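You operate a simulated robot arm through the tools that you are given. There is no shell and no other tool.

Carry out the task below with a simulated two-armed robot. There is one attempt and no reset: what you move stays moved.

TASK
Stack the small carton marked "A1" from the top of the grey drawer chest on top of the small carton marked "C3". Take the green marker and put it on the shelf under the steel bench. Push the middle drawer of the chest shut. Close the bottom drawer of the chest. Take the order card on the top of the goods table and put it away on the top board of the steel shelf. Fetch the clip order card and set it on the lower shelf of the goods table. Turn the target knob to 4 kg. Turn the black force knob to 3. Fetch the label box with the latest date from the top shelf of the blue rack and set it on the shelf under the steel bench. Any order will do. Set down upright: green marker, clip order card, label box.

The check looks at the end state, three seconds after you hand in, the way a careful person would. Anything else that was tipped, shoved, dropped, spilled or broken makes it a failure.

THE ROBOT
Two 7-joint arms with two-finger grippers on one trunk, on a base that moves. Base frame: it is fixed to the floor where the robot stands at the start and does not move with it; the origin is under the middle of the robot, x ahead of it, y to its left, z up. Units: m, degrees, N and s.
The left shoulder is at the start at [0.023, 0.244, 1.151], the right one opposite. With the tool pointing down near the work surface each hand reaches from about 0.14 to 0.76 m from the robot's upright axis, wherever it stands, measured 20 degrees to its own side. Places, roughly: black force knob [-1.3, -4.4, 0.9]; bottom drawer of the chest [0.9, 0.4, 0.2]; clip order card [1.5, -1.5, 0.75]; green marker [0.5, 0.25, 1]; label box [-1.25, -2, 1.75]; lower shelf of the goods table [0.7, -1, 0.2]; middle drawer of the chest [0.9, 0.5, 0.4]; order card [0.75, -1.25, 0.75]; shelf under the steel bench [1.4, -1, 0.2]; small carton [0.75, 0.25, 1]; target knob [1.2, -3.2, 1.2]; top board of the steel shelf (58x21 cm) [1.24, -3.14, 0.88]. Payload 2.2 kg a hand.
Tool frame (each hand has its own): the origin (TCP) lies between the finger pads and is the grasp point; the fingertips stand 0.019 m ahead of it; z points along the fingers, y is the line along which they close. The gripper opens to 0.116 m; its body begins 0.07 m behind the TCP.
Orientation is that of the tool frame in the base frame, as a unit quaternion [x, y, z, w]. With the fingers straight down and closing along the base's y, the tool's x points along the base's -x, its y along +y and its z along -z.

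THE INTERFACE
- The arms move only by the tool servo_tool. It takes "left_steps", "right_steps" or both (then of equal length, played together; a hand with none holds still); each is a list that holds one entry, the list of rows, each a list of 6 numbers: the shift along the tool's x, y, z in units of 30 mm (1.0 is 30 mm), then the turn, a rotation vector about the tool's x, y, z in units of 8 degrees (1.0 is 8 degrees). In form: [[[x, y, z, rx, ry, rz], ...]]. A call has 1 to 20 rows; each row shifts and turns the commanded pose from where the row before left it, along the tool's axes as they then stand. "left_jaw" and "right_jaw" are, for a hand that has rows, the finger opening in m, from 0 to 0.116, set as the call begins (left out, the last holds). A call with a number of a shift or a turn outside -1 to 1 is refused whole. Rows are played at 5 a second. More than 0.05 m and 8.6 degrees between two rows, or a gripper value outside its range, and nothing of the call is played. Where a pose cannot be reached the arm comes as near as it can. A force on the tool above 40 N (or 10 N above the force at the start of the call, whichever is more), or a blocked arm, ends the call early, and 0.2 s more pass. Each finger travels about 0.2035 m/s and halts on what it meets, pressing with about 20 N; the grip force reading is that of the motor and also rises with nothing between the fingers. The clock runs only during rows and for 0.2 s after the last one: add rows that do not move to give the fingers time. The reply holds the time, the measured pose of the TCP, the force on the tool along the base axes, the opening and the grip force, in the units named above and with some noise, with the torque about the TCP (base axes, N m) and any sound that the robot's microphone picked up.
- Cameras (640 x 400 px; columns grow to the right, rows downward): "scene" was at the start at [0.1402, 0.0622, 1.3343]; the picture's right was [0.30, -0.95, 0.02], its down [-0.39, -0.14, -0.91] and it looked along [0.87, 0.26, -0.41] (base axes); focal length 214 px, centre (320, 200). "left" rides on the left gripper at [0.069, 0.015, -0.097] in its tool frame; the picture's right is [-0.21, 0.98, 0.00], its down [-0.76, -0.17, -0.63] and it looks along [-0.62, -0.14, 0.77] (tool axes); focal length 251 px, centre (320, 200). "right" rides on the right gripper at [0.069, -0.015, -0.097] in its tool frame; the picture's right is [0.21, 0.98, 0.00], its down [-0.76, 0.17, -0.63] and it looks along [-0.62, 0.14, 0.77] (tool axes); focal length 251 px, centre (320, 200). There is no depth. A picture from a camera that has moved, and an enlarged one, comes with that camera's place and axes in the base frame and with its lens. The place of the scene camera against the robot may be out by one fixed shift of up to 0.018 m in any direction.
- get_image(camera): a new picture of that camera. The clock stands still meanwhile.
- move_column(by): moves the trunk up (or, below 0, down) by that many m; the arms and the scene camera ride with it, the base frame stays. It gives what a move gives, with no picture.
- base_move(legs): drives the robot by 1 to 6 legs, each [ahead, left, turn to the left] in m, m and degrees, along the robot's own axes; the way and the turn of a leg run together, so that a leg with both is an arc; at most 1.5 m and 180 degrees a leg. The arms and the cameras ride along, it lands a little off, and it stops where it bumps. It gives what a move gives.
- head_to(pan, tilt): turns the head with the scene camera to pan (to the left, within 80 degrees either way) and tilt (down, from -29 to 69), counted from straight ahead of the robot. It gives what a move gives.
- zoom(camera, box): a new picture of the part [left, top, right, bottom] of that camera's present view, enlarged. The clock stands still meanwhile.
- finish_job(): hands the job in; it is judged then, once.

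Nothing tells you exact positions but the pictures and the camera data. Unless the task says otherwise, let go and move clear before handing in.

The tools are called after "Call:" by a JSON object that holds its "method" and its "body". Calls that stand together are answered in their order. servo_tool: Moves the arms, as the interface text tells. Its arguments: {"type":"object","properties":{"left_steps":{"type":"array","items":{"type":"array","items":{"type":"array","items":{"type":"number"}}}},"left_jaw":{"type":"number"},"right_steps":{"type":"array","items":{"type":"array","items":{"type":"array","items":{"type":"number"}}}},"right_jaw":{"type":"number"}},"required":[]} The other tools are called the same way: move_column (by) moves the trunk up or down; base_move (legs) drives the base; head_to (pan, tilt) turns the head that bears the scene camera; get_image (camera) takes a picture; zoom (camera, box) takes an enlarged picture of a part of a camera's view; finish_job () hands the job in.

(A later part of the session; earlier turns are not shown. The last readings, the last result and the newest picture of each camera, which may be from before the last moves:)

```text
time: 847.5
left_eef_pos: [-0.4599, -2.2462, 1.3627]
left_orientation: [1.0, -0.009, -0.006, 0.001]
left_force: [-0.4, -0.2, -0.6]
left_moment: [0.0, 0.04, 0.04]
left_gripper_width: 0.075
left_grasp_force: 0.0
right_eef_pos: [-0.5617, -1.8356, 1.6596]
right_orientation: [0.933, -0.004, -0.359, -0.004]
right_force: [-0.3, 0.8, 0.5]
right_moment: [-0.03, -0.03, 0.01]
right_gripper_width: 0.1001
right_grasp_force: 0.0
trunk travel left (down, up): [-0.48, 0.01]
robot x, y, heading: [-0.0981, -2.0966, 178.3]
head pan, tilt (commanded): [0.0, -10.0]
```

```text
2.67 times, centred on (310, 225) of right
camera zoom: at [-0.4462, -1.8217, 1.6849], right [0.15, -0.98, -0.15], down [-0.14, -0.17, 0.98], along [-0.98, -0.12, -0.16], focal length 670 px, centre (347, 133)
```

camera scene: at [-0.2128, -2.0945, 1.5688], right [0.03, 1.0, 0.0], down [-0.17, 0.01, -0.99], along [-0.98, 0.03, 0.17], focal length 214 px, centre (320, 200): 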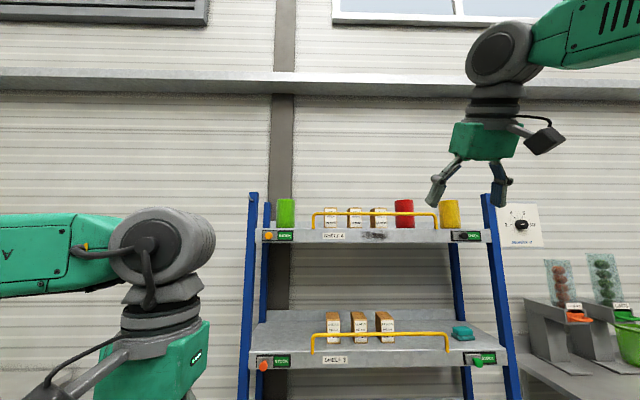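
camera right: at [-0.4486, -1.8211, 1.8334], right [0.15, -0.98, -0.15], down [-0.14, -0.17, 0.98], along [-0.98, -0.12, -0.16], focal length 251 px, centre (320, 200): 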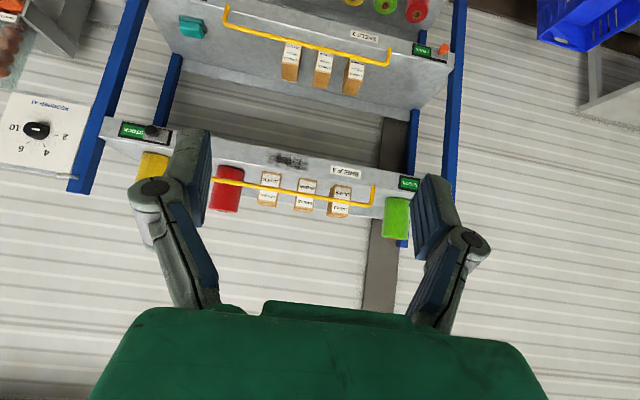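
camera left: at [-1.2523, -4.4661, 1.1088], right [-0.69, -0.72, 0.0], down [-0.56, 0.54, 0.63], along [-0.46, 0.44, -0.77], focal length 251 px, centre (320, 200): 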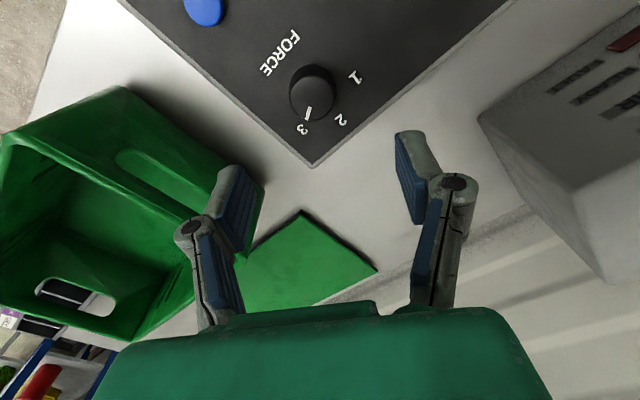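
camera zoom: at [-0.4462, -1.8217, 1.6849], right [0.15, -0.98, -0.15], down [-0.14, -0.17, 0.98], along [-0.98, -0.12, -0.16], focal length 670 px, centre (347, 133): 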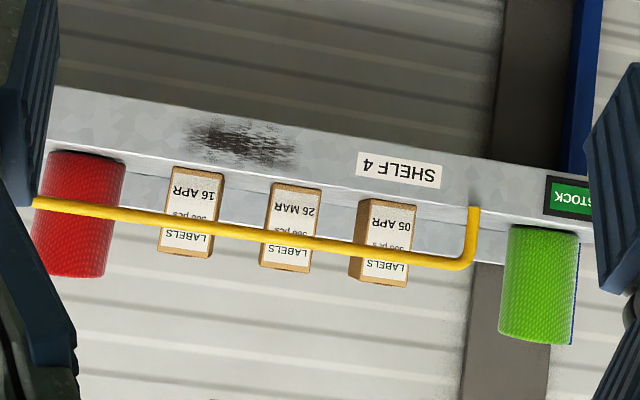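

Hand-camera triangulation: the box front is at x ≈ -1.325, y -1.782 to -1.719, z 1.625–1.731; the guard bar is at x ≈ -1.286, z ≈ 1.69. I'll tuck the left hand closer, align with the box, and raise the right hand to full height.

Call:
{"method": "servo_tool", "body": {"left_steps": [[[0.6, 0, 0, 0, 0, 0], [0.6, 0, 0, 0, 0, 0], [0.6, 0, 0, 0, 0, 0], [0.6, 0, 0, 0, 0, 0], [0.6, 0, 0, 0, 0, 0], [0.6, 0, 0, 0, 0, 0], [0, 0, 0, 0, 0, 0], [0, 0, 0, 0, 0, 0]]]}}

Call:
{"method": "base_move", "body": {"legs": [[0.42, -0.13, 1.7]]}}

Call:
{"method": "servo_tool", "body": {"right_steps": [[[0, 0, 0, 0, 0, 0], [0, 0, 0, 0, 0, 0], [0, 0, 0, 0, 0, 0], [0, 0, 0, 0, 0, 0], [-0.42, 0, -0.46, 0, 0, 0], [-0.42, 0, -0.46, 0, 0, 0], [-0.42, 0, -0.46, 0, 0, 0], [-0.42, 0, -0.46, 0, 0, 0], [-0.42, 0, -0.46, 0, 0, 0], [-0.42, 0, -0.46, 0, 0, 0], [-0.42, 0, -0.46, 0, 0, 0], [0, 0, 0, 0, 0, 0], [0, 0, 0, 0, 0, 0], [0, 0, 0, 0, 0, 0], [0, 0, 0, 0, 0, 0], [0, 0, 0, 0, 0, 0]]]}}

Call:
{"method": "get_image", "body": {"camera": "right"}}

Call:
{"method": "get_image", "body": {"camera": "scene"}}

```text
time: 849.3
left_eef_pos: [-0.3501, -2.2479, 1.3594]
left_orientation: [1.0, -0.01, -0.006, 0.001]
left_force: [-0.5, 0.2, 0.5]
left_moment: [0.03, 0.02, -0.02]
left_gripper_width: 0.0753
left_grasp_force: 0.1
right_eef_pos: [-0.5629, -1.8351, 1.6604]
right_orientation: [0.933, -0.005, -0.359, -0.005]
right_force: [-1.1, 0.2, 0.1]
right_moment: [-0.01, -0.01, 0.01]
right_gripper_width: 0.1001
right_grasp_force: 0.0
trunk travel left (down, up): [-0.48, 0.01]
robot x, y, heading: [-0.0948, -2.0999, 178.4]
head pan, tilt (commanded): [0.0, -10.0]
```

```text
time: 851.9
left_eef_pos: [-0.7592, -2.1151, 1.3607]
left_orientation: [1.0, -0.001, -0.007, -0.001]
left_force: [0.4, 0.1, -1.4]
left_moment: [0.02, 0.04, 0.0]
left_gripper_width: 0.0748
left_grasp_force: 0.0
right_eef_pos: [-0.9764, -1.7058, 1.6593]
right_orientation: [0.933, 0.004, -0.359, -0.002]
right_force: [-0.4, 0.0, 0.5]
right_moment: [-0.01, 0.0, 0.01]
right_gripper_width: 0.1001
right_grasp_force: 0.0
trunk travel left (down, up): [-0.48, 0.01]
robot x, y, heading: [-0.5112, -1.9591, 178.9]
head pan, tilt (commanded): [0.0, -10.0]
```

```text
time: 855.3
left_eef_pos: [-0.7587, -2.1124, 1.3607]
left_orientation: [1.0, -0.001, -0.006, 0.0]
left_force: [-0.6, 0.3, 0.3]
left_moment: [0.01, 0.03, 0.01]
left_gripper_width: 0.075
left_grasp_force: 0.2
right_eef_pos: [-0.9775, -1.7052, 1.7914]
right_orientation: [0.933, 0.004, -0.36, -0.002]
right_force: [0.7, -0.7, -0.6]
right_moment: [-0.01, 0.02, -0.01]
right_gripper_width: 0.1
right_grasp_force: 0.1
trunk travel left (down, up): [-0.48, 0.01]
robot x, y, heading: [-0.5079, -1.959, 179.2]
head pan, tilt (commanded): [0.0, -10.0]
```

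```text
taken
camera right: at [-0.8619, -1.6892, 1.8161], right [0.16, -0.97, -0.15], down [-0.14, -0.17, 0.98], along [-0.98, -0.14, -0.16], focal length 251 px, centre (320, 200)
```

right: 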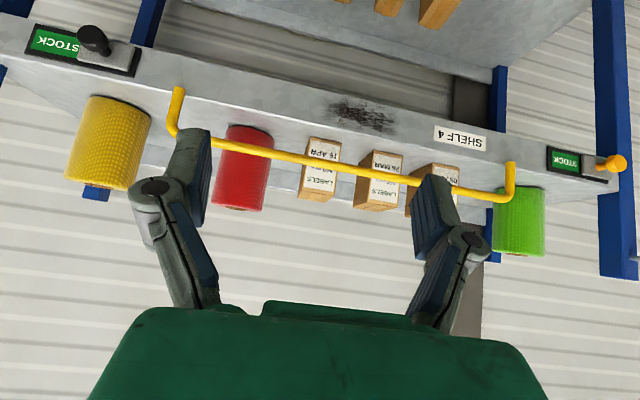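

```text
taken
camera scene: at [-0.6253, -1.9569, 1.5688], right [0.01, 1.0, 0.0], down [-0.17, 0.0, -0.99], along [-0.99, 0.01, 0.17], focal length 214 px, centre (320, 200)
```

scene: 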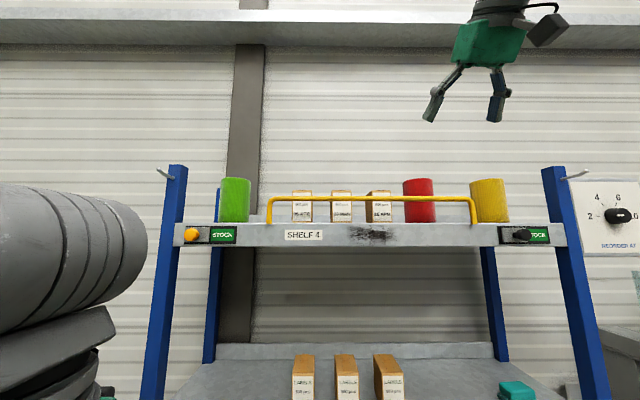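

Call:
{"method": "zoom", "body": {"camera": "right", "box": [220, 110, 440, 240]}}

```text
2.91 times, centred on (330, 175) of right
camera zoom: at [-0.8619, -1.6892, 1.8161], right [0.16, -0.97, -0.15], down [-0.14, -0.17, 0.98], along [-0.98, -0.14, -0.16], focal length 731 px, centre (291, 273)
```

zoom: 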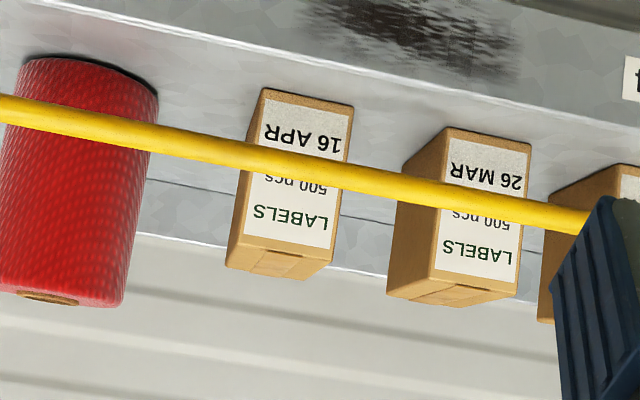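

Refined: box centre y ≈ -1.747, front x ≈ -1.31, top z ≈ 1.73; the red spool is only about 4.7 cm beside it. I'll narrow the fingers to 8.5 cm, line up, and drive in above the shelf.

Call:
{"method": "servo_tool", "body": {"right_steps": [[[0, 0.35, 0, 0, 0, 0], [0, 0.35, 0, 0, 0, 0], [0, 0.35, 0, 0, 0, 0], [0, 0.35, 0, 0, 0, 0], [0, 0, 0, 0, 0, 0], [0, 0, 0, 0, 0, 0], [0, 0, 0, 0, 0, 0], [0, 0, 0, 0, 0, 0]]], "right_jaw": 0.085}}

Call:
{"method": "base_move", "body": {"legs": [[0.3, 0, 0.8]]}}

Call:
{"method": "servo_tool", "body": {"right_steps": [[[0, 0, 0, 0, 0, 0], [0, 0, 0, 0, 0, 0], [0, 0, 0, 0, 0, 0], [0, 0, 0, 0, 0, 0], [0, 0, 0, 0, 0, 0], [0, 0, 0, 0, 0, 0], [0, 0, 0, 0, 0, 0], [0, 0, 0, 0, 0, 0], [0, 0, 0, 0, 0, 0], [0, 0, 0, 0, 0, 0], [0, 0, 0, 0, 0, 0], [0, 0, 0, 0, 0, 0], [0, 0, 0, 0, 0, 0], [0, 0, 0, 0, 0, 0], [0, 0, 0, 0, 0, 0], [0, 0, 0, 0, 0, 0]]]}}

Call:
{"method": "get_image", "body": {"camera": "right"}}

Call:
{"method": "get_image", "body": {"camera": "scene"}}

```text
time: 857.1
left_eef_pos: [-0.7596, -2.1135, 1.3607]
left_orientation: [1.0, -0.001, -0.007, 0.001]
left_force: [0.0, -0.2, -0.1]
left_moment: [-0.01, 0.02, 0.03]
left_gripper_width: 0.075
left_grasp_force: 0.0
right_eef_pos: [-0.9771, -1.7487, 1.7914]
right_orientation: [0.933, 0.004, -0.36, -0.001]
right_force: [0.8, -0.2, -0.4]
right_moment: [0.04, 0.0, 0.0]
right_gripper_width: 0.085
right_grasp_force: 0.0
trunk travel left (down, up): [-0.48, 0.01]
robot x, y, heading: [-0.5092, -1.9637, 179.6]
head pan, tilt (commanded): [0.0, -10.0]
```

```text
time: 859.2
left_eef_pos: [-1.0588, -2.1135, 1.3601]
left_orientation: [1.0, 0.005, -0.008, 0.001]
left_force: [0.1, 0.7, 0.1]
left_moment: [0.0, 0.06, 0.01]
left_gripper_width: 0.0752
left_grasp_force: 0.0
right_eef_pos: [-1.2792, -1.7505, 1.7926]
right_orientation: [0.933, 0.009, -0.361, 0.0]
right_force: [0.3, 0.2, 0.1]
right_moment: [-0.01, 0.01, -0.03]
right_gripper_width: 0.0855
right_grasp_force: 0.0
trunk travel left (down, up): [-0.48, 0.01]
robot x, y, heading: [-0.8101, -1.956, 180.0]
head pan, tilt (commanded): [0.0, -10.0]
```

```text
time: 862.6
left_eef_pos: [-1.0593, -2.114, 1.3621]
left_orientation: [1.0, 0.004, -0.008, 0.0]
left_force: [0.0, 0.1, 0.6]
left_moment: [0.0, 0.02, -0.03]
left_gripper_width: 0.0754
left_grasp_force: 0.0
right_eef_pos: [-1.2809, -1.7519, 1.7934]
right_orientation: [0.933, 0.008, -0.36, 0.0]
right_force: [0.2, -0.4, 0.3]
right_moment: [-0.03, 0.02, 0.02]
right_gripper_width: 0.0851
right_grasp_force: 0.1
trunk travel left (down, up): [-0.48, 0.01]
robot x, y, heading: [-0.8125, -1.962, 179.8]
head pan, tilt (commanded): [0.0, -10.0]
```

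```text
taken
camera right: at [-1.1651, -1.7338, 1.8164], right [0.17, -0.97, -0.15], down [-0.13, -0.17, 0.98], along [-0.98, -0.15, -0.16], focal length 251 px, centre (320, 200)
```

right: 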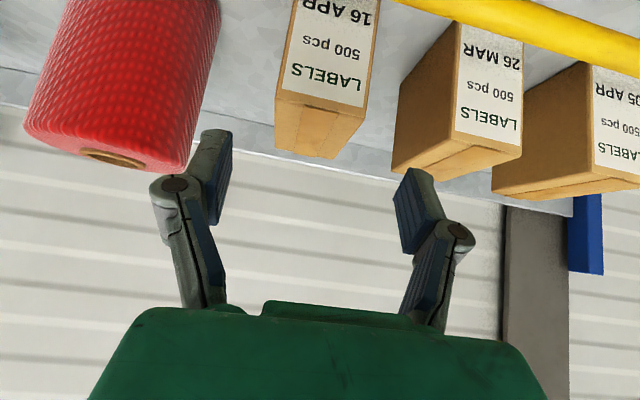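

```text
taken
camera scene: at [-0.929, -1.9568, 1.5687], right [0.0, 1.0, 0.0], down [-0.17, 0.0, -0.99], along [-0.99, 0.0, 0.17], focal length 214 px, centre (320, 200)
```

scene: 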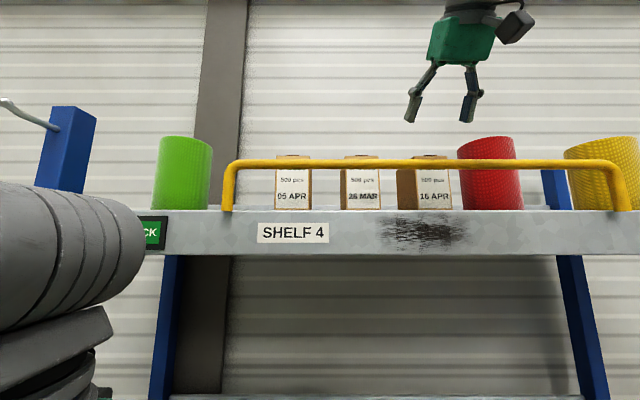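

Clear view: the box top spans x -1.311 to -1.418, with its centre at y ≈ -1.748. I need to be a bit closer to have enough lifting height, so I'll drive 6 cm forward carefully.

Call:
{"method": "base_move", "body": {"legs": [[0.06, 0, 0]]}}

Call:
{"method": "servo_tool", "body": {"right_steps": [[[0, 0, 0, 0, 0, 0], [0, 0, 0, 0, 0, 0], [0, 0, 0, 0, 0, 0], [0, 0, 0, 0, 0, 0], [0, 0, 0, 0, 0, 0], [0, 0, 0, 0, 0, 0], [0, 0, 0, 0, 0, 0], [0, 0, 0, 0, 0, 0], [0, 0, 0, 0, 0, 0], [0, 0, 0, 0, 0, 0], [0, 0, 0, 0, 0, 0], [0, 0, 0, 0, 0, 0], [0, 0, 0, 0, 0, 0], [0, 0, 0, 0, 0, 0], [0, 0, 0, 0, 0, 0], [0, 0, 0, 0, 0, 0]]]}}

Call:
{"method": "get_image", "body": {"camera": "right"}}

```text
time: 863.6
left_eef_pos: [-1.1072, -2.1134, 1.3636]
left_orientation: [1.0, 0.004, -0.014, 0.0]
left_force: [0.0, -0.4, -0.2]
left_moment: [-0.01, 0.09, 0.0]
left_gripper_width: 0.075
left_grasp_force: 0.0
right_eef_pos: [-1.3229, -1.7499, 1.7977]
right_orientation: [0.93, 0.008, -0.367, 0.0]
right_force: [1.8, 0.5, 2.1]
right_moment: [-0.02, 0.03, -0.01]
right_gripper_width: 0.0852
right_grasp_force: 0.1
trunk travel left (down, up): [-0.48, 0.01]
robot x, y, heading: [-0.8737, -1.9594, 179.9]
head pan, tilt (commanded): [0.0, -10.0]
```

```text
time: 867.0
left_eef_pos: [-1.1193, -2.1143, 1.3606]
left_orientation: [1.0, 0.003, -0.01, 0.0]
left_force: [0.3, 0.6, 0.5]
left_moment: [-0.05, -0.01, 0.0]
left_gripper_width: 0.0752
left_grasp_force: 0.0
right_eef_pos: [-1.338, -1.7513, 1.7938]
right_orientation: [0.932, 0.009, -0.361, 0.001]
right_force: [-0.2, -0.9, 1.1]
right_moment: [0.01, -0.02, -0.01]
right_gripper_width: 0.0852
right_grasp_force: 0.1
trunk travel left (down, up): [-0.48, 0.01]
robot x, y, heading: [-0.8719, -1.9621, 179.7]
head pan, tilt (commanded): [0.0, -10.0]
```

```text
taken
camera right: at [-1.2226, -1.7335, 1.818], right [0.17, -0.97, -0.15], down [-0.13, -0.17, 0.98], along [-0.98, -0.15, -0.16], focal length 251 px, centre (320, 200)
```

right: 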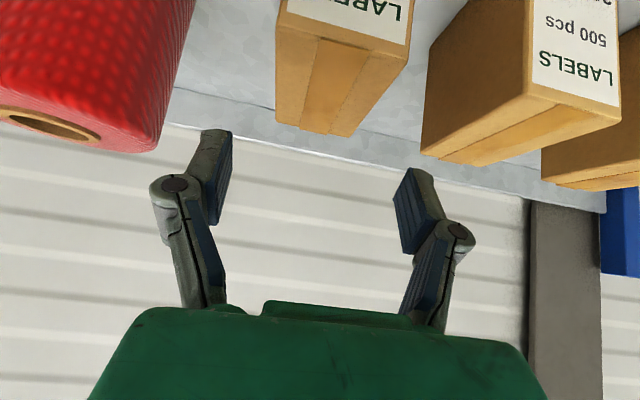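

Now I'll descend around the box.

Call:
{"method": "servo_tool", "body": {"right_steps": [[[0.186, -0.012, 0.292, 0, 0, 0], [0.186, -0.012, 0.292, 0, 0, 0], [0.186, -0.012, 0.292, 0, 0, 0], [0.186, -0.012, 0.292, 0, 0, 0], [0.186, -0.012, 0.292, 0, 0, 0], [0, 0, 0, 0, 0, 0], [0, 0, 0, 0, 0, 0], [0, 0, 0, 0, 0, 0]]]}}

Call:
{"method": "get_image", "body": {"camera": "right"}}

Call:
{"method": "get_image", "body": {"camera": "scene"}}

```text
time: 868.8
left_eef_pos: [-1.1194, -2.1123, 1.3602]
left_orientation: [1.0, 0.003, -0.01, -0.001]
left_force: [0.3, 0.3, -0.2]
left_moment: [-0.02, 0.0, -0.01]
left_gripper_width: 0.0752
left_grasp_force: 0.0
right_eef_pos: [-1.3442, -1.7476, 1.7413]
right_orientation: [0.932, 0.008, -0.364, 0.001]
right_force: [0.5, -0.6, 0.4]
right_moment: [0.03, 0.02, 0.01]
right_gripper_width: 0.0851
right_grasp_force: 0.1
trunk travel left (down, up): [-0.48, 0.01]
robot x, y, heading: [-0.8695, -1.9545, 180.0]
head pan, tilt (commanded): [0.0, -10.0]
```

```text
taken
camera right: at [-1.2305, -1.7299, 1.7651], right [0.17, -0.97, -0.15], down [-0.13, -0.17, 0.98], along [-0.98, -0.15, -0.15], focal length 251 px, centre (320, 200)
```

right: 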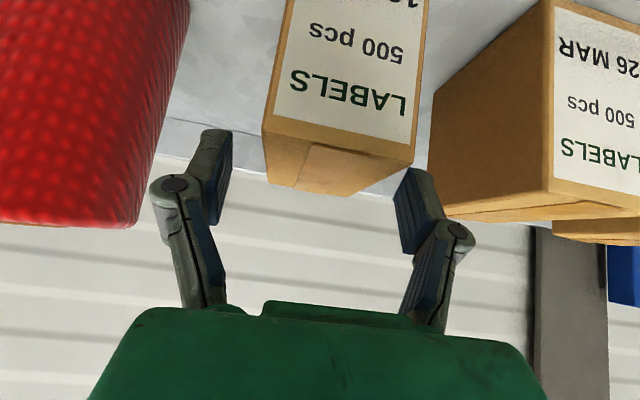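

```text
taken
camera scene: at [-0.9895, -1.9559, 1.5688], right [0.0, 1.0, 0.0], down [-0.17, 0.0, -0.99], along [-0.99, 0.0, 0.17], focal length 214 px, centre (320, 200)
```

scene: 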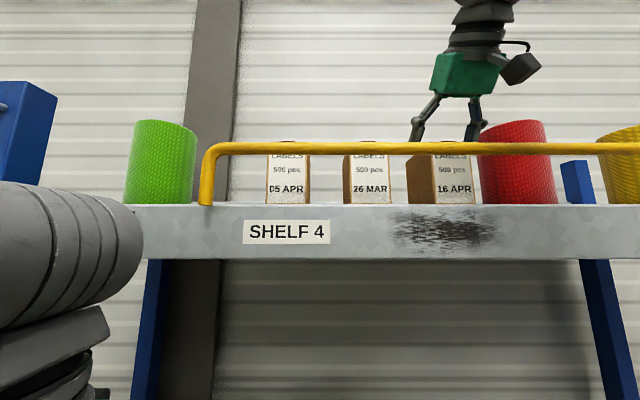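

Call:
{"method": "servo_tool", "body": {"right_steps": [[[0.125, 0, 0.215, 0, 0, 0], [0.125, 0, 0.215, 0, 0, 0], [0.125, 0, 0.215, 0, 0, 0], [0.125, 0, 0.215, 0, 0, 0], [0, 0, 0, 0, 0, 0], [0, 0, 0, 0, 0, 0]]]}}

Call:
{"method": "get_image", "body": {"camera": "right"}}

Call:
{"method": "zoom", "body": {"camera": "scene", "box": [360, 30, 580, 230]}}

```text
time: 870.2
left_eef_pos: [-1.1189, -2.1129, 1.3605]
left_orientation: [1.0, 0.003, -0.01, 0.0]
left_force: [-0.1, -0.4, 0.0]
left_moment: [0.0, 0.02, 0.0]
left_gripper_width: 0.0753
left_grasp_force: 0.1
right_eef_pos: [-1.3543, -1.7493, 1.7126]
right_orientation: [0.932, 0.008, -0.362, 0.001]
right_force: [0.3, 1.3, -0.1]
right_moment: [0.0, 0.02, 0.03]
right_gripper_width: 0.085
right_grasp_force: 0.0
trunk travel left (down, up): [-0.48, 0.01]
robot x, y, heading: [-0.8734, -1.9601, 179.9]
head pan, tilt (commanded): [0.0, -10.0]
```

```text
taken
camera right: at [-1.238, -1.7307, 1.736], right [0.17, -0.97, -0.15], down [-0.13, -0.17, 0.98], along [-0.98, -0.15, -0.15], focal length 251 px, centre (320, 200)
```

right: 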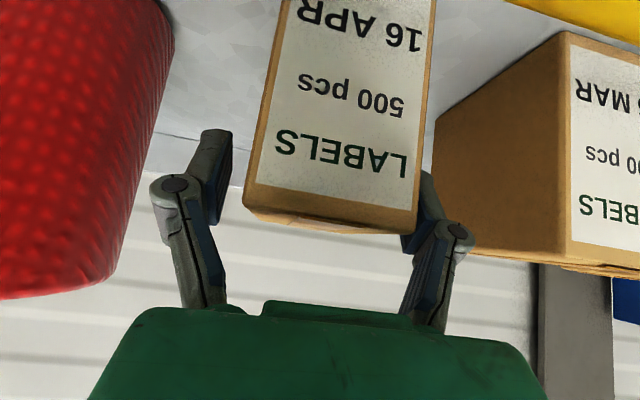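

```text
2.00 times, centred on (470, 130) of scene
camera zoom: at [-0.9894, -1.9559, 1.5688], right [0.0, 1.0, 0.0], down [-0.17, 0.0, -0.99], along [-0.99, 0.0, 0.17], focal length 429 px, centre (20, 340)
```

zoom: 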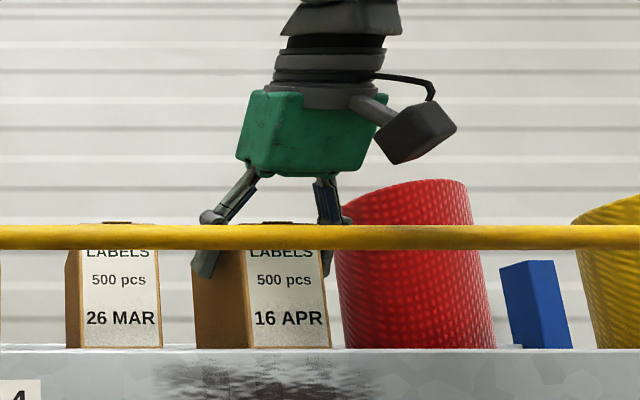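

The fingers straddle the 16 APR box without touching its neighbours. I'll close on it.

Call:
{"method": "servo_tool", "body": {"right_steps": [[[0, 0, 0, 0, 0, 0], [0, 0, 0, 0, 0, 0], [0, 0, 0, 0, 0, 0], [0, 0, 0, 0, 0, 0], [0, 0, 0, 0, 0, 0]]], "right_jaw": 0.03}}

Call:
{"method": "servo_tool", "body": {"right_steps": [[[-0.1, 0, -0.11, 0, 0, 0], [-0.2, 0, -0.22, 0, 0, 0], [-0.3, 0, -0.33, 0, 0, 0], [-0.3, 0, -0.33, 0, 0, 0], [-0.3, 0, -0.33, 0, 0, 0], [-0.3, 0, -0.33, 0, 0, 0], [-0.25, 0, -0.28, 0, 0, 0], [-0.15, 0, -0.165, 0, 0, 0], [0, 0, 0, 0, 0, 0], [0, 0, 0, 0, 0, 0]]]}}

Call:
{"method": "get_image", "body": {"camera": "right"}}

Call:
{"method": "zoom", "body": {"camera": "scene", "box": [360, 0, 580, 230]}}

```text
time: 871.4
left_eef_pos: [-1.1193, -2.1133, 1.3608]
left_orientation: [1.0, 0.003, -0.01, 0.0]
left_force: [-0.2, 0.5, -0.3]
left_moment: [-0.03, -0.03, -0.01]
left_gripper_width: 0.0754
left_grasp_force: 0.1
right_eef_pos: [-1.3541, -1.7477, 1.7123]
right_orientation: [0.932, 0.008, -0.362, 0.001]
right_force: [-0.9, -0.1, 2.7]
right_moment: [-0.15, 0.06, -0.08]
right_gripper_width: 0.0639
right_grasp_force: 20.0
trunk travel left (down, up): [-0.48, 0.01]
robot x, y, heading: [-0.8762, -1.9568, 179.6]
head pan, tilt (commanded): [0.0, -10.0]
```

```text
time: 873.6
left_eef_pos: [-1.1182, -2.1154, 1.3612]
left_orientation: [1.0, 0.002, -0.01, 0.0]
left_force: [0.7, 0.6, 0.4]
left_moment: [-0.02, -0.02, -0.02]
left_gripper_width: 0.075
left_grasp_force: 0.1
right_eef_pos: [-1.3522, -1.7486, 1.7981]
right_orientation: [0.932, 0.009, -0.362, 0.001]
right_force: [-0.3, 0.4, -3.2]
right_moment: [0.03, -0.04, -0.01]
right_gripper_width: 0.064
right_grasp_force: 19.5
trunk travel left (down, up): [-0.48, 0.01]
robot x, y, heading: [-0.8707, -1.9577, 179.8]
head pan, tilt (commanded): [0.0, -10.0]
```

```text
taken
camera right: at [-1.2372, -1.7314, 1.8217], right [0.17, -0.97, -0.15], down [-0.13, -0.17, 0.98], along [-0.98, -0.15, -0.16], focal length 251 px, centre (320, 200)
```

right: 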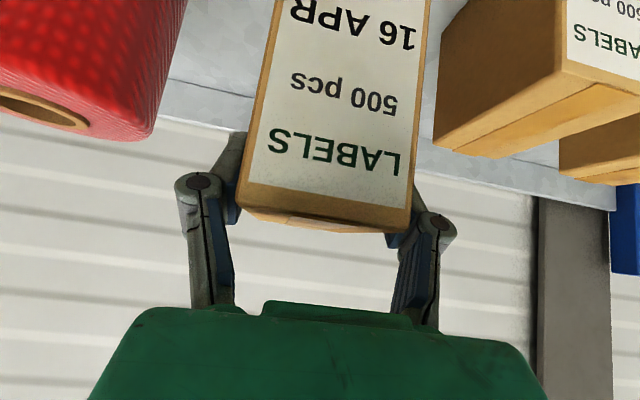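

```text
1.74 times, centred on (470, 115) of scene
camera zoom: at [-0.99, -1.9564, 1.5687], right [0.0, 1.0, 0.0], down [-0.17, 0.0, -0.99], along [-0.99, 0.0, 0.17], focal length 373 px, centre (59, 348)
```

zoom: 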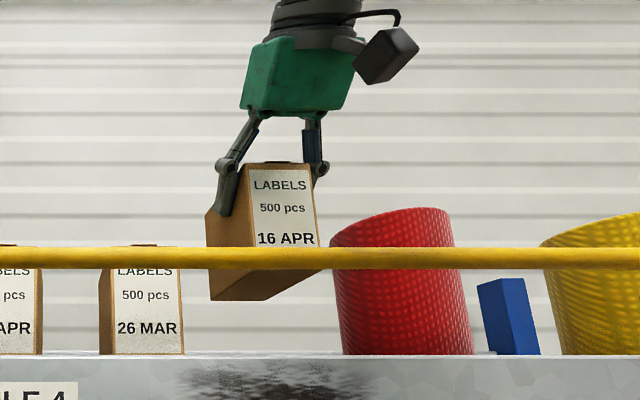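

Gripped and lifted. I'll try to raise a bit more for clearance over the guard bar.

Call:
{"method": "servo_tool", "body": {"right_steps": [[[-0.15, 0, -0.165, 0, 0, 0], [-0.15, 0, -0.165, 0, 0, 0], [-0.15, 0, -0.165, 0, 0, 0], [0, 0, 0, 0, 0, 0], [0, 0, 0, 0, 0, 0]]]}}

Call:
{"method": "zoom", "body": {"camera": "right", "box": [200, 0, 640, 240]}}

```text
time: 874.8
left_eef_pos: [-1.1194, -2.1136, 1.3611]
left_orientation: [1.0, 0.003, -0.009, 0.001]
left_force: [1.0, 0.5, -0.4]
left_moment: [0.0, -0.01, 0.02]
left_gripper_width: 0.0749
left_grasp_force: 0.0
right_eef_pos: [-1.3505, -1.7466, 1.806]
right_orientation: [0.932, 0.009, -0.362, 0.002]
right_force: [0.6, 0.0, -2.8]
right_moment: [-0.03, -0.07, 0.03]
right_gripper_width: 0.0639
right_grasp_force: 19.8
right hand out of reach, approached as far as the arm can: row 2, 3
trunk travel left (down, up): [-0.48, 0.01]
robot x, y, heading: [-0.8787, -1.9602, 179.7]
head pan, tilt (commanded): [0.0, -10.0]
```

```text
1.45 times, centred on (420, 120) of right
camera zoom: at [-1.2347, -1.729, 1.8312], right [0.17, -0.97, -0.15], down [-0.13, -0.17, 0.98], along [-0.98, -0.15, -0.16], focal length 366 px, centre (174, 316)
```

zoom: 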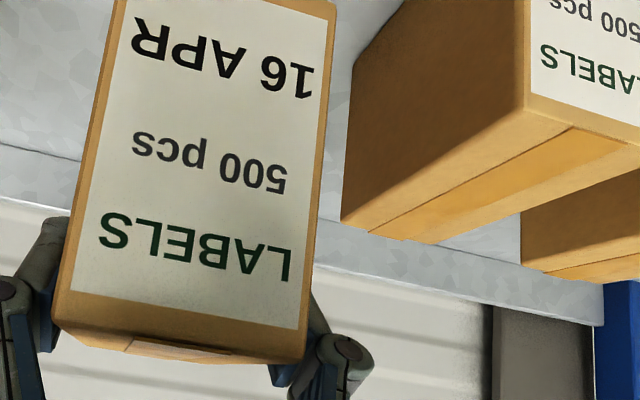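

The box bottom is about 2 cm above the bar. I'll draw it back and upward with the arm, so the clearance grows as it crosses the bar.

Call:
{"method": "servo_tool", "body": {"right_steps": [[[0.135, 0, -0.3475, 0, 0, 0], [0.135, 0, -0.3475, 0, 0, 0], [0.135, 0, -0.3475, 0, 0, 0], [0.135, 0, -0.3475, 0, 0, 0], [0, 0, 0, 0, 0, 0], [0, 0, 0, 0, 0, 0]]]}}

Call:
{"method": "get_image", "body": {"camera": "scene"}}

```text
time: 876.2
left_eef_pos: [-1.1197, -2.1135, 1.3602]
left_orientation: [1.0, 0.004, -0.009, 0.0]
left_force: [0.2, -0.3, -0.8]
left_moment: [-0.03, -0.04, 0.0]
left_gripper_width: 0.0747
left_grasp_force: 0.1
right_eef_pos: [-1.3096, -1.7463, 1.8263]
right_orientation: [0.933, 0.009, -0.361, 0.001]
right_force: [-0.2, -0.2, -3.9]
right_moment: [-0.01, -0.03, -0.01]
right_gripper_width: 0.0637
right_grasp_force: 19.8
trunk travel left (down, up): [-0.48, 0.01]
robot x, y, heading: [-0.8742, -1.9552, 180.0]
head pan, tilt (commanded): [0.0, -10.0]
```

```text
taken
camera scene: at [-0.9908, -1.9566, 1.5686], right [0.0, 1.0, 0.0], down [-0.17, 0.0, -0.99], along [-0.99, 0.0, 0.17], focal length 214 px, centre (320, 200)
```

scene: 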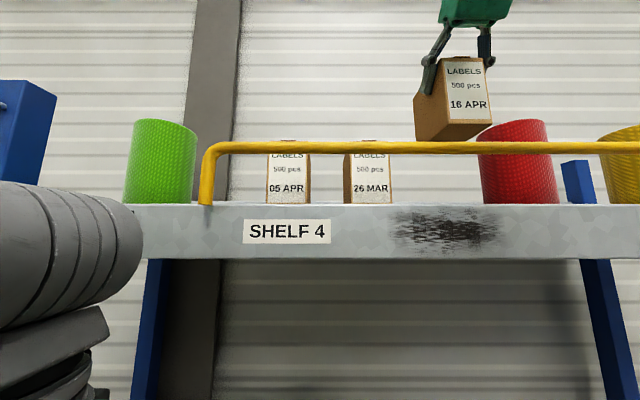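

The box is well above the bar now. I'll back the base away from the rack.

Call:
{"method": "base_move", "body": {"legs": [[-0.4, 0, 0]]}}

Call:
{"method": "get_image", "body": {"camera": "scene"}}

Call:
{"method": "get_image", "body": {"camera": "right"}}

```text
time: 878.7
left_eef_pos: [-0.7198, -2.114, 1.3605]
left_orientation: [1.0, 0.008, -0.008, 0.0]
left_force: [-0.3, 0.0, 0.0]
left_moment: [0.0, -0.01, 0.02]
left_gripper_width: 0.0751
left_grasp_force: 0.0
right_eef_pos: [-0.9131, -1.7472, 1.8256]
right_orientation: [0.932, 0.011, -0.362, 0.001]
right_force: [0.1, 0.3, -3.6]
right_moment: [-0.03, -0.05, -0.01]
right_gripper_width: 0.0637
right_grasp_force: 19.9
trunk travel left (down, up): [-0.48, 0.01]
robot x, y, heading: [-0.4711, -1.9572, -179.8]
head pan, tilt (commanded): [0.0, -10.0]
```

```text
taken
camera scene: at [-0.5921, -1.9565, 1.5683], right [-0.01, 1.0, 0.0], down [-0.17, 0.0, -0.99], along [-0.99, -0.01, 0.17], focal length 214 px, centre (320, 200)
```

scene: 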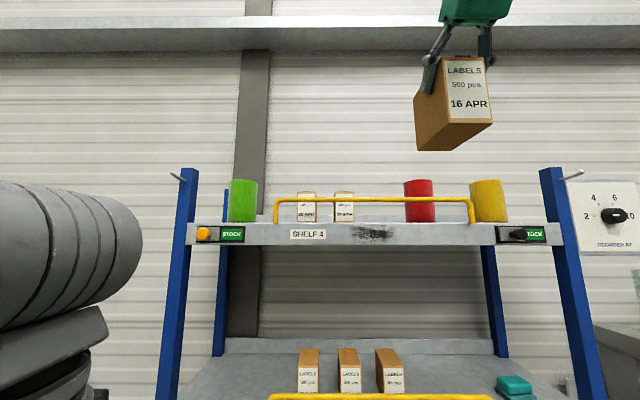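

```text
taken
camera right: at [-0.7976, -1.7303, 1.8495], right [0.18, -0.97, -0.15], down [-0.13, -0.17, 0.98], along [-0.97, -0.16, -0.16], focal length 251 px, centre (320, 200)
```

right: 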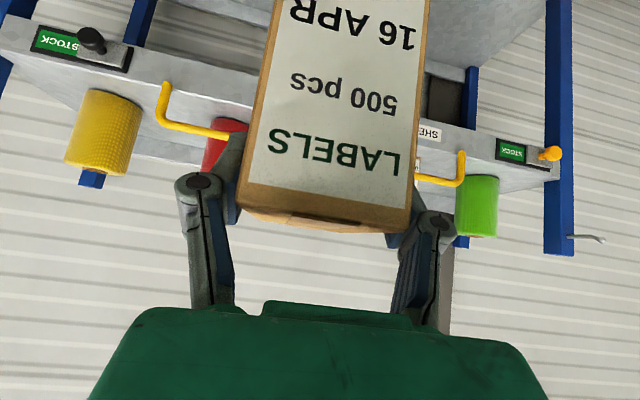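

The box is out and upright. I'll lower the trunk part way and travel back through the passage to the far side of the steel bench.

Call:
{"method": "move_column", "body": {"by": -0.18}}

Call:
{"method": "base_move", "body": {"legs": [[-0.35, 0, 0], [0, 0.4, 0]]}}

Call:
{"method": "get_image", "body": {"camera": "right"}}

```text
time: 880.7
left_eef_pos: [-0.7134, -2.1151, 1.1822]
left_orientation: [1.0, 0.008, -0.011, 0.0]
left_force: [0.2, -0.3, 0.5]
left_moment: [0.02, 0.01, 0.02]
left_gripper_width: 0.0751
left_grasp_force: 0.0
right_eef_pos: [-0.9031, -1.7492, 1.6488]
right_orientation: [0.931, 0.011, -0.364, 0.002]
right_force: [-0.2, -0.6, -3.1]
right_moment: [0.0, -0.09, 0.01]
right_gripper_width: 0.0638
right_grasp_force: 20.0
trunk travel left (down, up): [-0.3, 0.19]
robot x, y, heading: [-0.4725, -1.9594, -179.5]
head pan, tilt (commanded): [0.0, -10.0]
```

```text
time: 885.0
left_eef_pos: [-0.3625, -2.5119, 1.1821]
left_orientation: [1.0, 0.005, -0.01, 0.0]
left_force: [-0.1, 0.4, 0.1]
left_moment: [0.03, -0.03, 0.05]
left_gripper_width: 0.0751
left_grasp_force: 0.0
right_eef_pos: [-0.5517, -2.1442, 1.6469]
right_orientation: [0.932, 0.009, -0.363, 0.0]
right_force: [-0.6, -0.7, -2.7]
right_moment: [-0.02, -0.05, -0.02]
right_gripper_width: 0.0637
right_grasp_force: 19.9
trunk travel left (down, up): [-0.3, 0.19]
robot x, y, heading: [-0.1218, -2.3581, -179.7]
head pan, tilt (commanded): [0.0, -10.0]
```

```text
taken
camera right: at [-0.436, -2.1263, 1.6702], right [0.18, -0.97, -0.15], down [-0.13, -0.17, 0.98], along [-0.98, -0.15, -0.15], focal length 251 px, centre (320, 200)
```

right: 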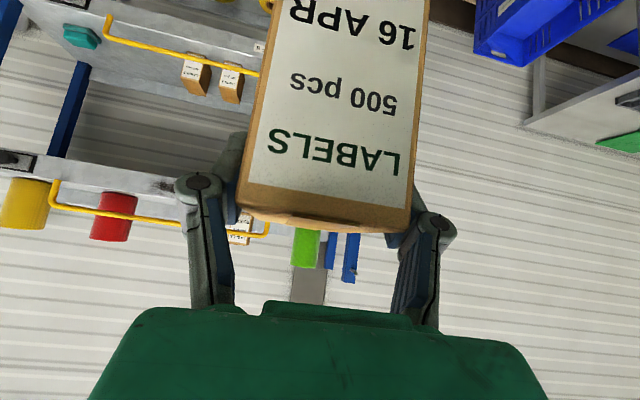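

Call:
{"method": "base_move", "body": {"legs": [[-1.3, 0, 0]]}}

Call:
{"method": "base_move", "body": {"legs": [[-1.35, 0.0, 0]]}}

Call:
{"method": "head_to", "body": {"pan": 0, "tilt": 30}}

Call:
{"method": "get_image", "body": {"camera": "scene"}}

```text
time: 891.5
left_eef_pos: [0.9265, -2.5546, 1.1761]
left_orientation: [1.0, 0.003, -0.011, -0.014]
left_force: [0.3, -1.8, 0.3]
left_moment: [0.16, -0.02, 0.03]
left_gripper_width: 0.0749
left_grasp_force: 0.0
right_eef_pos: [0.7415, -2.2008, 1.6536]
right_orientation: [0.931, 0.012, -0.363, -0.015]
right_force: [-1.2, -3.8, -2.8]
right_moment: [0.1, -0.09, -0.13]
right_gripper_width: 0.0636
right_grasp_force: 19.9
trunk travel left (down, up): [-0.3, 0.19]
robot x, y, heading: [1.1667, -2.3673, 179.5]
head pan, tilt (commanded): [0.0, -10.0]
```

```text
time: 898.4
left_eef_pos: [2.2983, -2.4762, 1.1841]
left_orientation: [1.0, 0.004, -0.01, 0.021]
left_force: [1.1, 1.5, -1.0]
left_moment: [-0.06, 0.05, 0.0]
left_gripper_width: 0.0749
left_grasp_force: 0.0
right_eef_pos: [2.1067, -2.0942, 1.6323]
right_orientation: [0.932, 0.004, -0.363, 0.02]
right_force: [-0.9, 3.1, -4.3]
right_moment: [-0.2, -0.04, 0.14]
right_gripper_width: 0.0637
right_grasp_force: 20.2
trunk travel left (down, up): [-0.3, 0.19]
robot x, y, heading: [2.5393, -2.3611, -179.6]
head pan, tilt (commanded): [0.0, -10.0]
```

```text
time: 899.4
left_eef_pos: [2.3094, -2.5557, 1.1771]
left_orientation: [1.0, 0.003, -0.014, -0.01]
left_force: [0.3, -0.9, 0.4]
left_moment: [0.0, 0.0, -0.02]
left_gripper_width: 0.0751
left_grasp_force: 0.1
right_eef_pos: [2.1279, -2.2021, 1.6431]
right_orientation: [0.93, 0.015, -0.368, -0.01]
right_force: [1.5, 1.1, -3.1]
right_moment: [-0.02, -0.03, 0.05]
right_gripper_width: 0.0639
right_grasp_force: 19.9
trunk travel left (down, up): [-0.3, 0.19]
robot x, y, heading: [2.5367, -2.3678, -179.8]
head pan, tilt (commanded): [0.0, 30.0]
```

```text
taken
camera scene: at [2.4214, -2.3513, 1.3249], right [0.0, 1.0, -0.01], down [0.5, -0.01, -0.87], along [-0.87, -0.01, -0.5], focal length 214 px, centre (320, 200)
```

scene: 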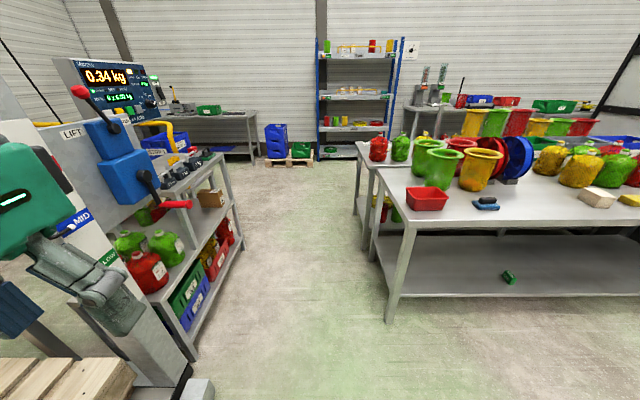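

The box is through the passage and the bench is ahead. I'll lower the trunk, and shift north alongside the bench.

Call:
{"method": "move_column", "body": {"by": -0.15}}

Call:
{"method": "base_move", "body": {"legs": [[0, -1.42, 0]]}}

Call:
{"method": "move_column", "body": {"by": -0.15}}

Call:
{"method": "servo_tool", "body": {"left_steps": [[[0, 0, 0, 0, 0, 0], [0, 0, 0, 0, 0, 0], [0, 0, 0, 0, 0, 0], [0, 0, 0, 0, 0, 0], [0, 0, 0, 0, 0, 0], [0, 0, 0, 0, 0, 0], [0, 0, 0, 0, 0, 0], [0, 0, 0, 0, 0, 0], [0, 0, 0, 0, 0, 0], [0, 0, 0, 0, 0, 0], [0, 0, 0, 0, 0, 0], [0, 0, 0, 0, 0, 0], [0, 0, 0, 0, 0, 0], [0, 0, 0, 0, 0, 0], [0, 0, 0, 0, 0, 0], [0, 0, 0, 0, 0, 0]]]}}

Call:
{"method": "get_image", "body": {"camera": "scene"}}

Call:
{"method": "get_image", "body": {"camera": "right"}}

```text
time: 901.2
left_eef_pos: [2.3101, -2.5355, 1.0284]
left_orientation: [1.0, 0.003, -0.012, -0.004]
left_force: [1.0, 0.1, 0.3]
left_moment: [-0.02, 0.01, 0.0]
left_gripper_width: 0.0748
left_grasp_force: 0.0
right_eef_pos: [2.1228, -2.1786, 1.4904]
right_orientation: [0.93, 0.014, -0.366, -0.005]
right_force: [1.9, 0.1, -2.5]
right_moment: [-0.01, 0.0, 0.0]
right_gripper_width: 0.0635
right_grasp_force: 20.6
trunk travel left (down, up): [-0.15, 0.34]
robot x, y, heading: [2.5426, -2.359, -179.7]
head pan, tilt (commanded): [0.0, 30.0]
```

```text
time: 908.2
left_eef_pos: [2.3082, -1.175, 1.0228]
left_orientation: [1.0, -0.003, -0.012, -0.025]
left_force: [-0.7, -2.1, -0.2]
left_moment: [0.13, -0.03, 0.02]
left_gripper_width: 0.075
left_grasp_force: 0.1
right_eef_pos: [2.1279, -0.8333, 1.5029]
right_orientation: [0.93, 0.017, -0.365, -0.028]
right_force: [-0.3, -6.0, -3.5]
right_moment: [0.25, -0.1, -0.21]
right_gripper_width: 0.0635
right_grasp_force: 20.1
trunk travel left (down, up): [-0.15, 0.34]
robot x, y, heading: [2.5465, -0.9625, 179.6]
head pan, tilt (commanded): [0.0, 30.0]
```

```text
time: 910.0
left_eef_pos: [2.3088, -1.1659, 0.8741]
left_orientation: [1.0, -0.001, -0.012, -0.021]
left_force: [0.6, -1.3, -1.0]
left_moment: [0.06, 0.01, -0.03]
left_gripper_width: 0.075
left_grasp_force: 0.1
right_eef_pos: [2.1274, -0.8229, 1.3555]
right_orientation: [0.931, 0.017, -0.365, -0.024]
right_force: [0.2, -3.8, -2.4]
right_moment: [0.13, -0.16, -0.11]
right_gripper_width: 0.0638
right_grasp_force: 20.4
trunk travel left (down, up): [0.0, 0.49]
robot x, y, heading: [2.547, -0.9717, 179.4]
head pan, tilt (commanded): [0.0, 30.0]
```

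```text
time: 913.5
left_eef_pos: [2.3111, -1.125, 0.8811]
left_orientation: [1.0, -0.004, -0.015, -0.005]
left_force: [1.0, 0.1, -0.3]
left_moment: [-0.02, -0.03, 0.01]
left_gripper_width: 0.0749
left_grasp_force: 0.0
right_eef_pos: [2.1323, -0.7612, 1.3472]
right_orientation: [0.931, 0.005, -0.366, -0.007]
right_force: [1.0, -0.5, -3.6]
right_moment: [0.0, -0.05, -0.02]
right_gripper_width: 0.0638
right_grasp_force: 20.1
trunk travel left (down, up): [0.0, 0.49]
robot x, y, heading: [2.5468, -0.9558, 179.2]
head pan, tilt (commanded): [0.0, 30.0]
stopped in row 16 (left hand): the arm was blocked; the commanded pose is now the measured one
```

```text
taken
camera scene: at [2.4243, -0.9405, 1.025], right [0.01, 1.0, -0.01], down [0.5, -0.02, -0.86], along [-0.86, 0.01, -0.5], focal length 214 px, centre (320, 200)
```

scene: 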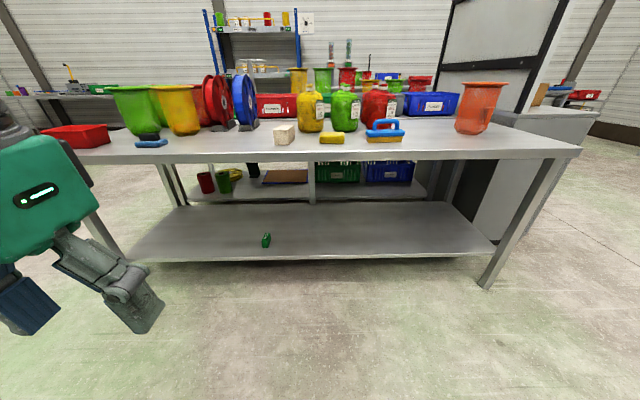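

```text
taken
camera right: at [2.2477, -0.7463, 1.3702], right [0.16, -0.97, -0.16], down [-0.12, -0.18, 0.98], along [-0.98, -0.14, -0.15], focal length 251 px, centre (320, 200)
```

right: 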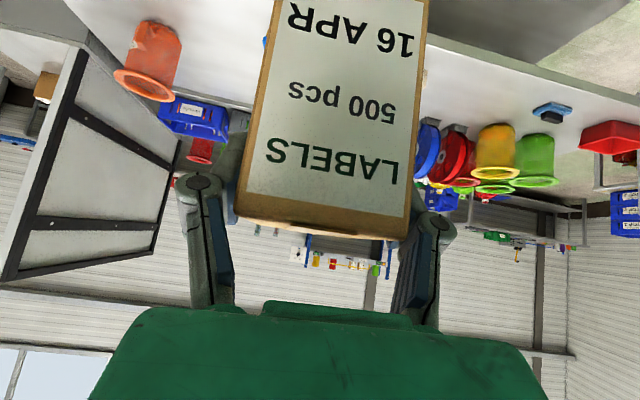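

The robot is calming. I'll bring the box down in front of the bench to just above shelf height, in two moves.

Call:
{"method": "servo_tool", "body": {"right_steps": [[[0, 0, 0, 0, 0, 0], [0, 0, 0, 0, 0, 0], [0, 0, 0, 0, 0, 0], [0, 0, 0, 0, 0, 0], [0.3, 0, 0.5, 0, 0, 0], [0.52, 0, 0.835, 0, 0, 0], [0.52, 0, 0.835, 0, 0, 0], [0.52, 0, 0.835, 0, 0, 0], [0.52, 0, 0.835, 0, 0, 0], [0.52, 0, 0.835, 0, 0, 0], [0.52, 0, 0.835, 0, 0, 0], [0.52, 0, 0.835, 0, 0, 0], [0.52, 0, 0.835, 0, 0, 0], [0.52, 0, 0.835, 0, 0, 0], [0.52, 0, 0.835, 0, 0, 0], [0.52, 0, 0.835, 0, 0, 0], [0.52, 0, 0.835, 0, 0, 0], [0.3, 0, 0.5, 0, 0, 0], [0, 0, 0, 0, 0, 0], [0, 0, 0, 0, 0, 0]]]}}

Call:
{"method": "get_image", "body": {"camera": "scene"}}

```text
time: 917.8
left_eef_pos: [2.3104, -1.1367, 0.8795]
left_orientation: [1.0, -0.004, -0.014, -0.01]
left_force: [-0.1, -1.2, 0.1]
left_moment: [0.05, 0.01, 0.0]
left_gripper_width: 0.0751
left_grasp_force: 0.0
right_eef_pos: [2.0548, -0.7707, 0.9717]
right_orientation: [0.93, 0.008, -0.366, -0.013]
right_force: [0.5, 0.0, -2.8]
right_moment: [0.03, -0.07, -0.03]
right_gripper_width: 0.0635
right_grasp_force: 19.8
trunk travel left (down, up): [0.0, 0.49]
robot x, y, heading: [2.5497, -0.9613, 179.2]
head pan, tilt (commanded): [0.0, 30.0]
```

```text
taken
camera scene: at [2.4233, -0.9682, 1.0249], right [0.01, 1.0, 0.01], down [0.5, 0.01, -0.86], along [-0.86, 0.02, -0.5], focal length 214 px, centre (320, 200)
```

scene: 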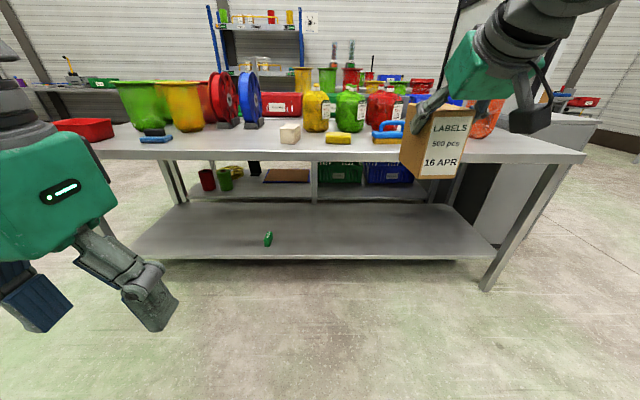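

Call:
{"method": "servo_tool", "body": {"right_steps": [[[0.35, 0, 0.55, 0, 0, 0], [0.554, 0, 0.882, 0, 0, 0], [0.554, 0, 0.882, 0, 0, 0], [0.554, 0, 0.882, 0, 0, 0], [0.554, 0, 0.882, 0, 0, 0], [0.554, 0, 0.882, 0, 0, 0], [0.554, 0, 0.882, 0, 0, 0], [0.554, 0, 0.882, 0, 0, 0], [0.554, 0, 0.882, 0, 0, 0], [0.554, 0, 0.882, 0, 0, 0], [0.554, 0, 0.882, 0, 0, 0], [0.554, 0, 0.882, 0, 0, 0], [0.554, 0, 0.882, 0, 0, 0], [0.554, 0, 0.882, 0, 0, 0], [0.554, 0, 0.882, 0, 0, 0], [0.554, 0, 0.882, 0, 0, 0], [0.554, 0, 0.882, 0, 0, 0], [0.35, 0, 0.55, 0, 0, 0], [0, 0, 0, 0, 0, 0], [0, 0, 0, 0, 0, 0]]]}}

Call:
{"method": "get_image", "body": {"camera": "scene"}}

Call:
{"method": "get_image", "body": {"camera": "right"}}

```text
time: 922.0
left_eef_pos: [2.3108, -1.1264, 0.8812]
left_orientation: [1.0, -0.005, -0.013, -0.005]
left_force: [-0.1, 0.3, 0.2]
left_moment: [0.01, 0.0, -0.02]
left_gripper_width: 0.075
left_grasp_force: 0.1
right_eef_pos: [1.9531, -0.7476, 0.4376]
right_orientation: [0.93, 0.007, -0.366, -0.008]
right_force: [-0.5, -0.8, -2.4]
right_moment: [0.0, -0.07, -0.01]
right_gripper_width: 0.0639
right_grasp_force: 19.6
trunk travel left (down, up): [0.0, 0.49]
robot x, y, heading: [2.5445, -0.9555, 179.2]
head pan, tilt (commanded): [0.0, 30.0]
```

```text
taken
camera scene: at [2.4225, -0.9514, 1.0249], right [0.01, 1.0, 0.0], down [0.5, -0.01, -0.86], along [-0.86, 0.01, -0.5], focal length 214 px, centre (320, 200)
```

scene: 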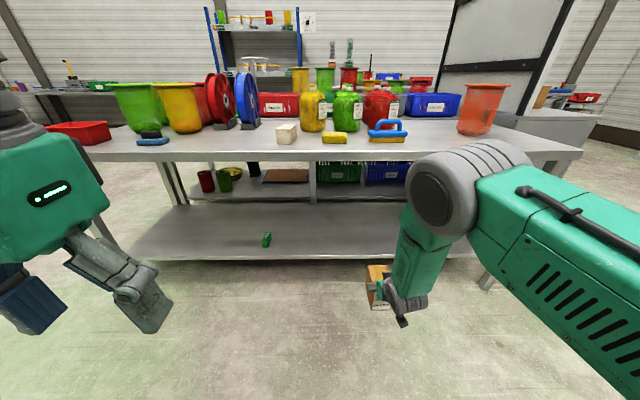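

```text
taken
camera right: at [2.069, -0.7321, 0.4617], right [0.16, -0.97, -0.17], down [-0.12, -0.19, 0.97], along [-0.98, -0.14, -0.15], focal length 251 px, centre (320, 200)
```

right: 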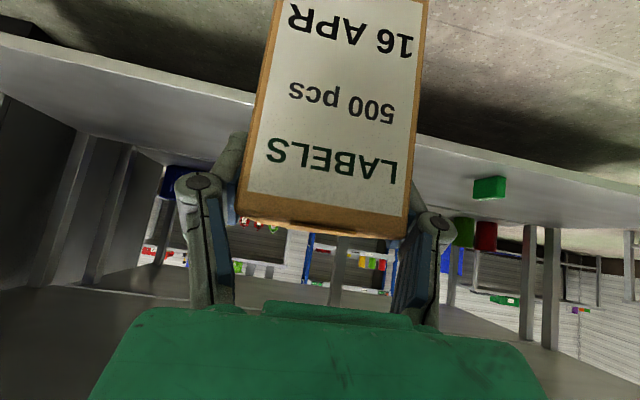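

The box is in front of the shelf opening. I'll drive forward 30 cm, settle, and then extend the arm over the shelf.

Call:
{"method": "base_move", "body": {"legs": [[0.305, 0, 0.6]]}}

Call:
{"method": "servo_tool", "body": {"left_steps": [[[0, 0, 0, 0, 0, 0], [0, 0, 0, 0, 0, 0], [0, 0, 0, 0, 0, 0], [0, 0, 0, 0, 0, 0], [0, 0, 0, 0, 0, 0], [0, 0, 0, 0, 0, 0], [0, 0, 0, 0, 0, 0], [0, 0, 0, 0, 0, 0], [0, 0, 0, 0, 0, 0], [0, 0, 0, 0, 0, 0], [0, 0, 0, 0, 0, 0], [0, 0, 0, 0, 0, 0], [0, 0, 0, 0, 0, 0], [0, 0, 0, 0, 0, 0], [0, 0, 0, 0, 0, 0], [0, 0, 0, 0, 0, 0], [0, 0, 0, 0, 0, 0], [0, 0, 0, 0, 0, 0], [0, 0, 0, 0, 0, 0], [0, 0, 0, 0, 0, 0]]]}}

Call:
{"method": "get_image", "body": {"camera": "scene"}}

Call:
{"method": "get_image", "body": {"camera": "right"}}

```text
time: 924.0
left_eef_pos: [2.0071, -1.127, 0.8817]
left_orientation: [1.0, 0.001, -0.015, -0.005]
left_force: [-0.5, 0.0, 0.7]
left_moment: [0.01, 0.05, -0.01]
left_gripper_width: 0.0752
left_grasp_force: 0.0
right_eef_pos: [1.6464, -0.7525, 0.4384]
right_orientation: [0.931, 0.011, -0.365, -0.007]
right_force: [-0.3, -0.2, -3.9]
right_moment: [-0.03, -0.09, 0.03]
right_gripper_width: 0.0637
right_grasp_force: 19.5
trunk travel left (down, up): [0.0, 0.49]
robot x, y, heading: [2.2391, -0.9531, 180.1]
head pan, tilt (commanded): [0.0, 30.0]
```

```text
time: 928.2
left_eef_pos: [2.0103, -1.1268, 0.8817]
left_orientation: [1.0, 0.002, -0.015, -0.006]
left_force: [-0.5, -0.3, -0.6]
left_moment: [-0.03, 0.0, -0.01]
left_gripper_width: 0.0749
left_grasp_force: 0.0
right_eef_pos: [1.647, -0.7522, 0.44]
right_orientation: [0.93, 0.011, -0.367, -0.006]
right_force: [-0.5, -0.1, -2.8]
right_moment: [0.0, -0.04, 0.0]
right_gripper_width: 0.0637
right_grasp_force: 20.5
trunk travel left (down, up): [0.0, 0.49]
robot x, y, heading: [2.2414, -0.9548, 180.0]
head pan, tilt (commanded): [0.0, 30.0]
```

```text
taken
camera scene: at [2.1172, -0.9523, 1.0249], right [0.0, 1.0, 0.0], down [0.5, 0.0, -0.86], along [-0.86, 0.0, -0.5], focal length 214 px, centre (320, 200)
```

scene: 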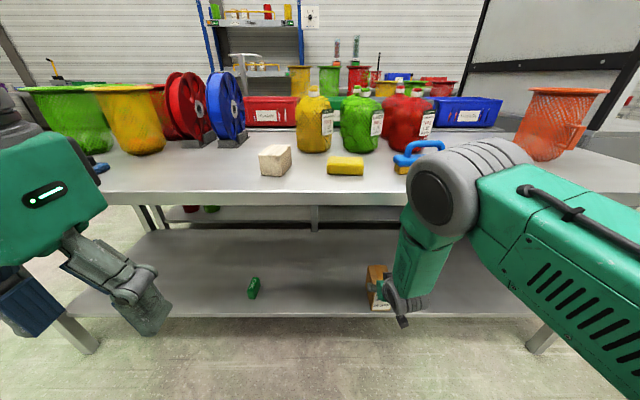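

```text
taken
camera right: at [1.7625, -0.7358, 0.4631], right [0.17, -0.97, -0.17], down [-0.12, -0.19, 0.98], along [-0.98, -0.15, -0.15], focal length 251 px, centre (320, 200)
```

right: 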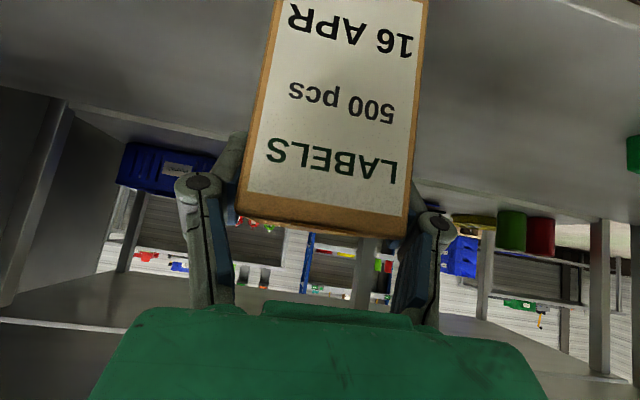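

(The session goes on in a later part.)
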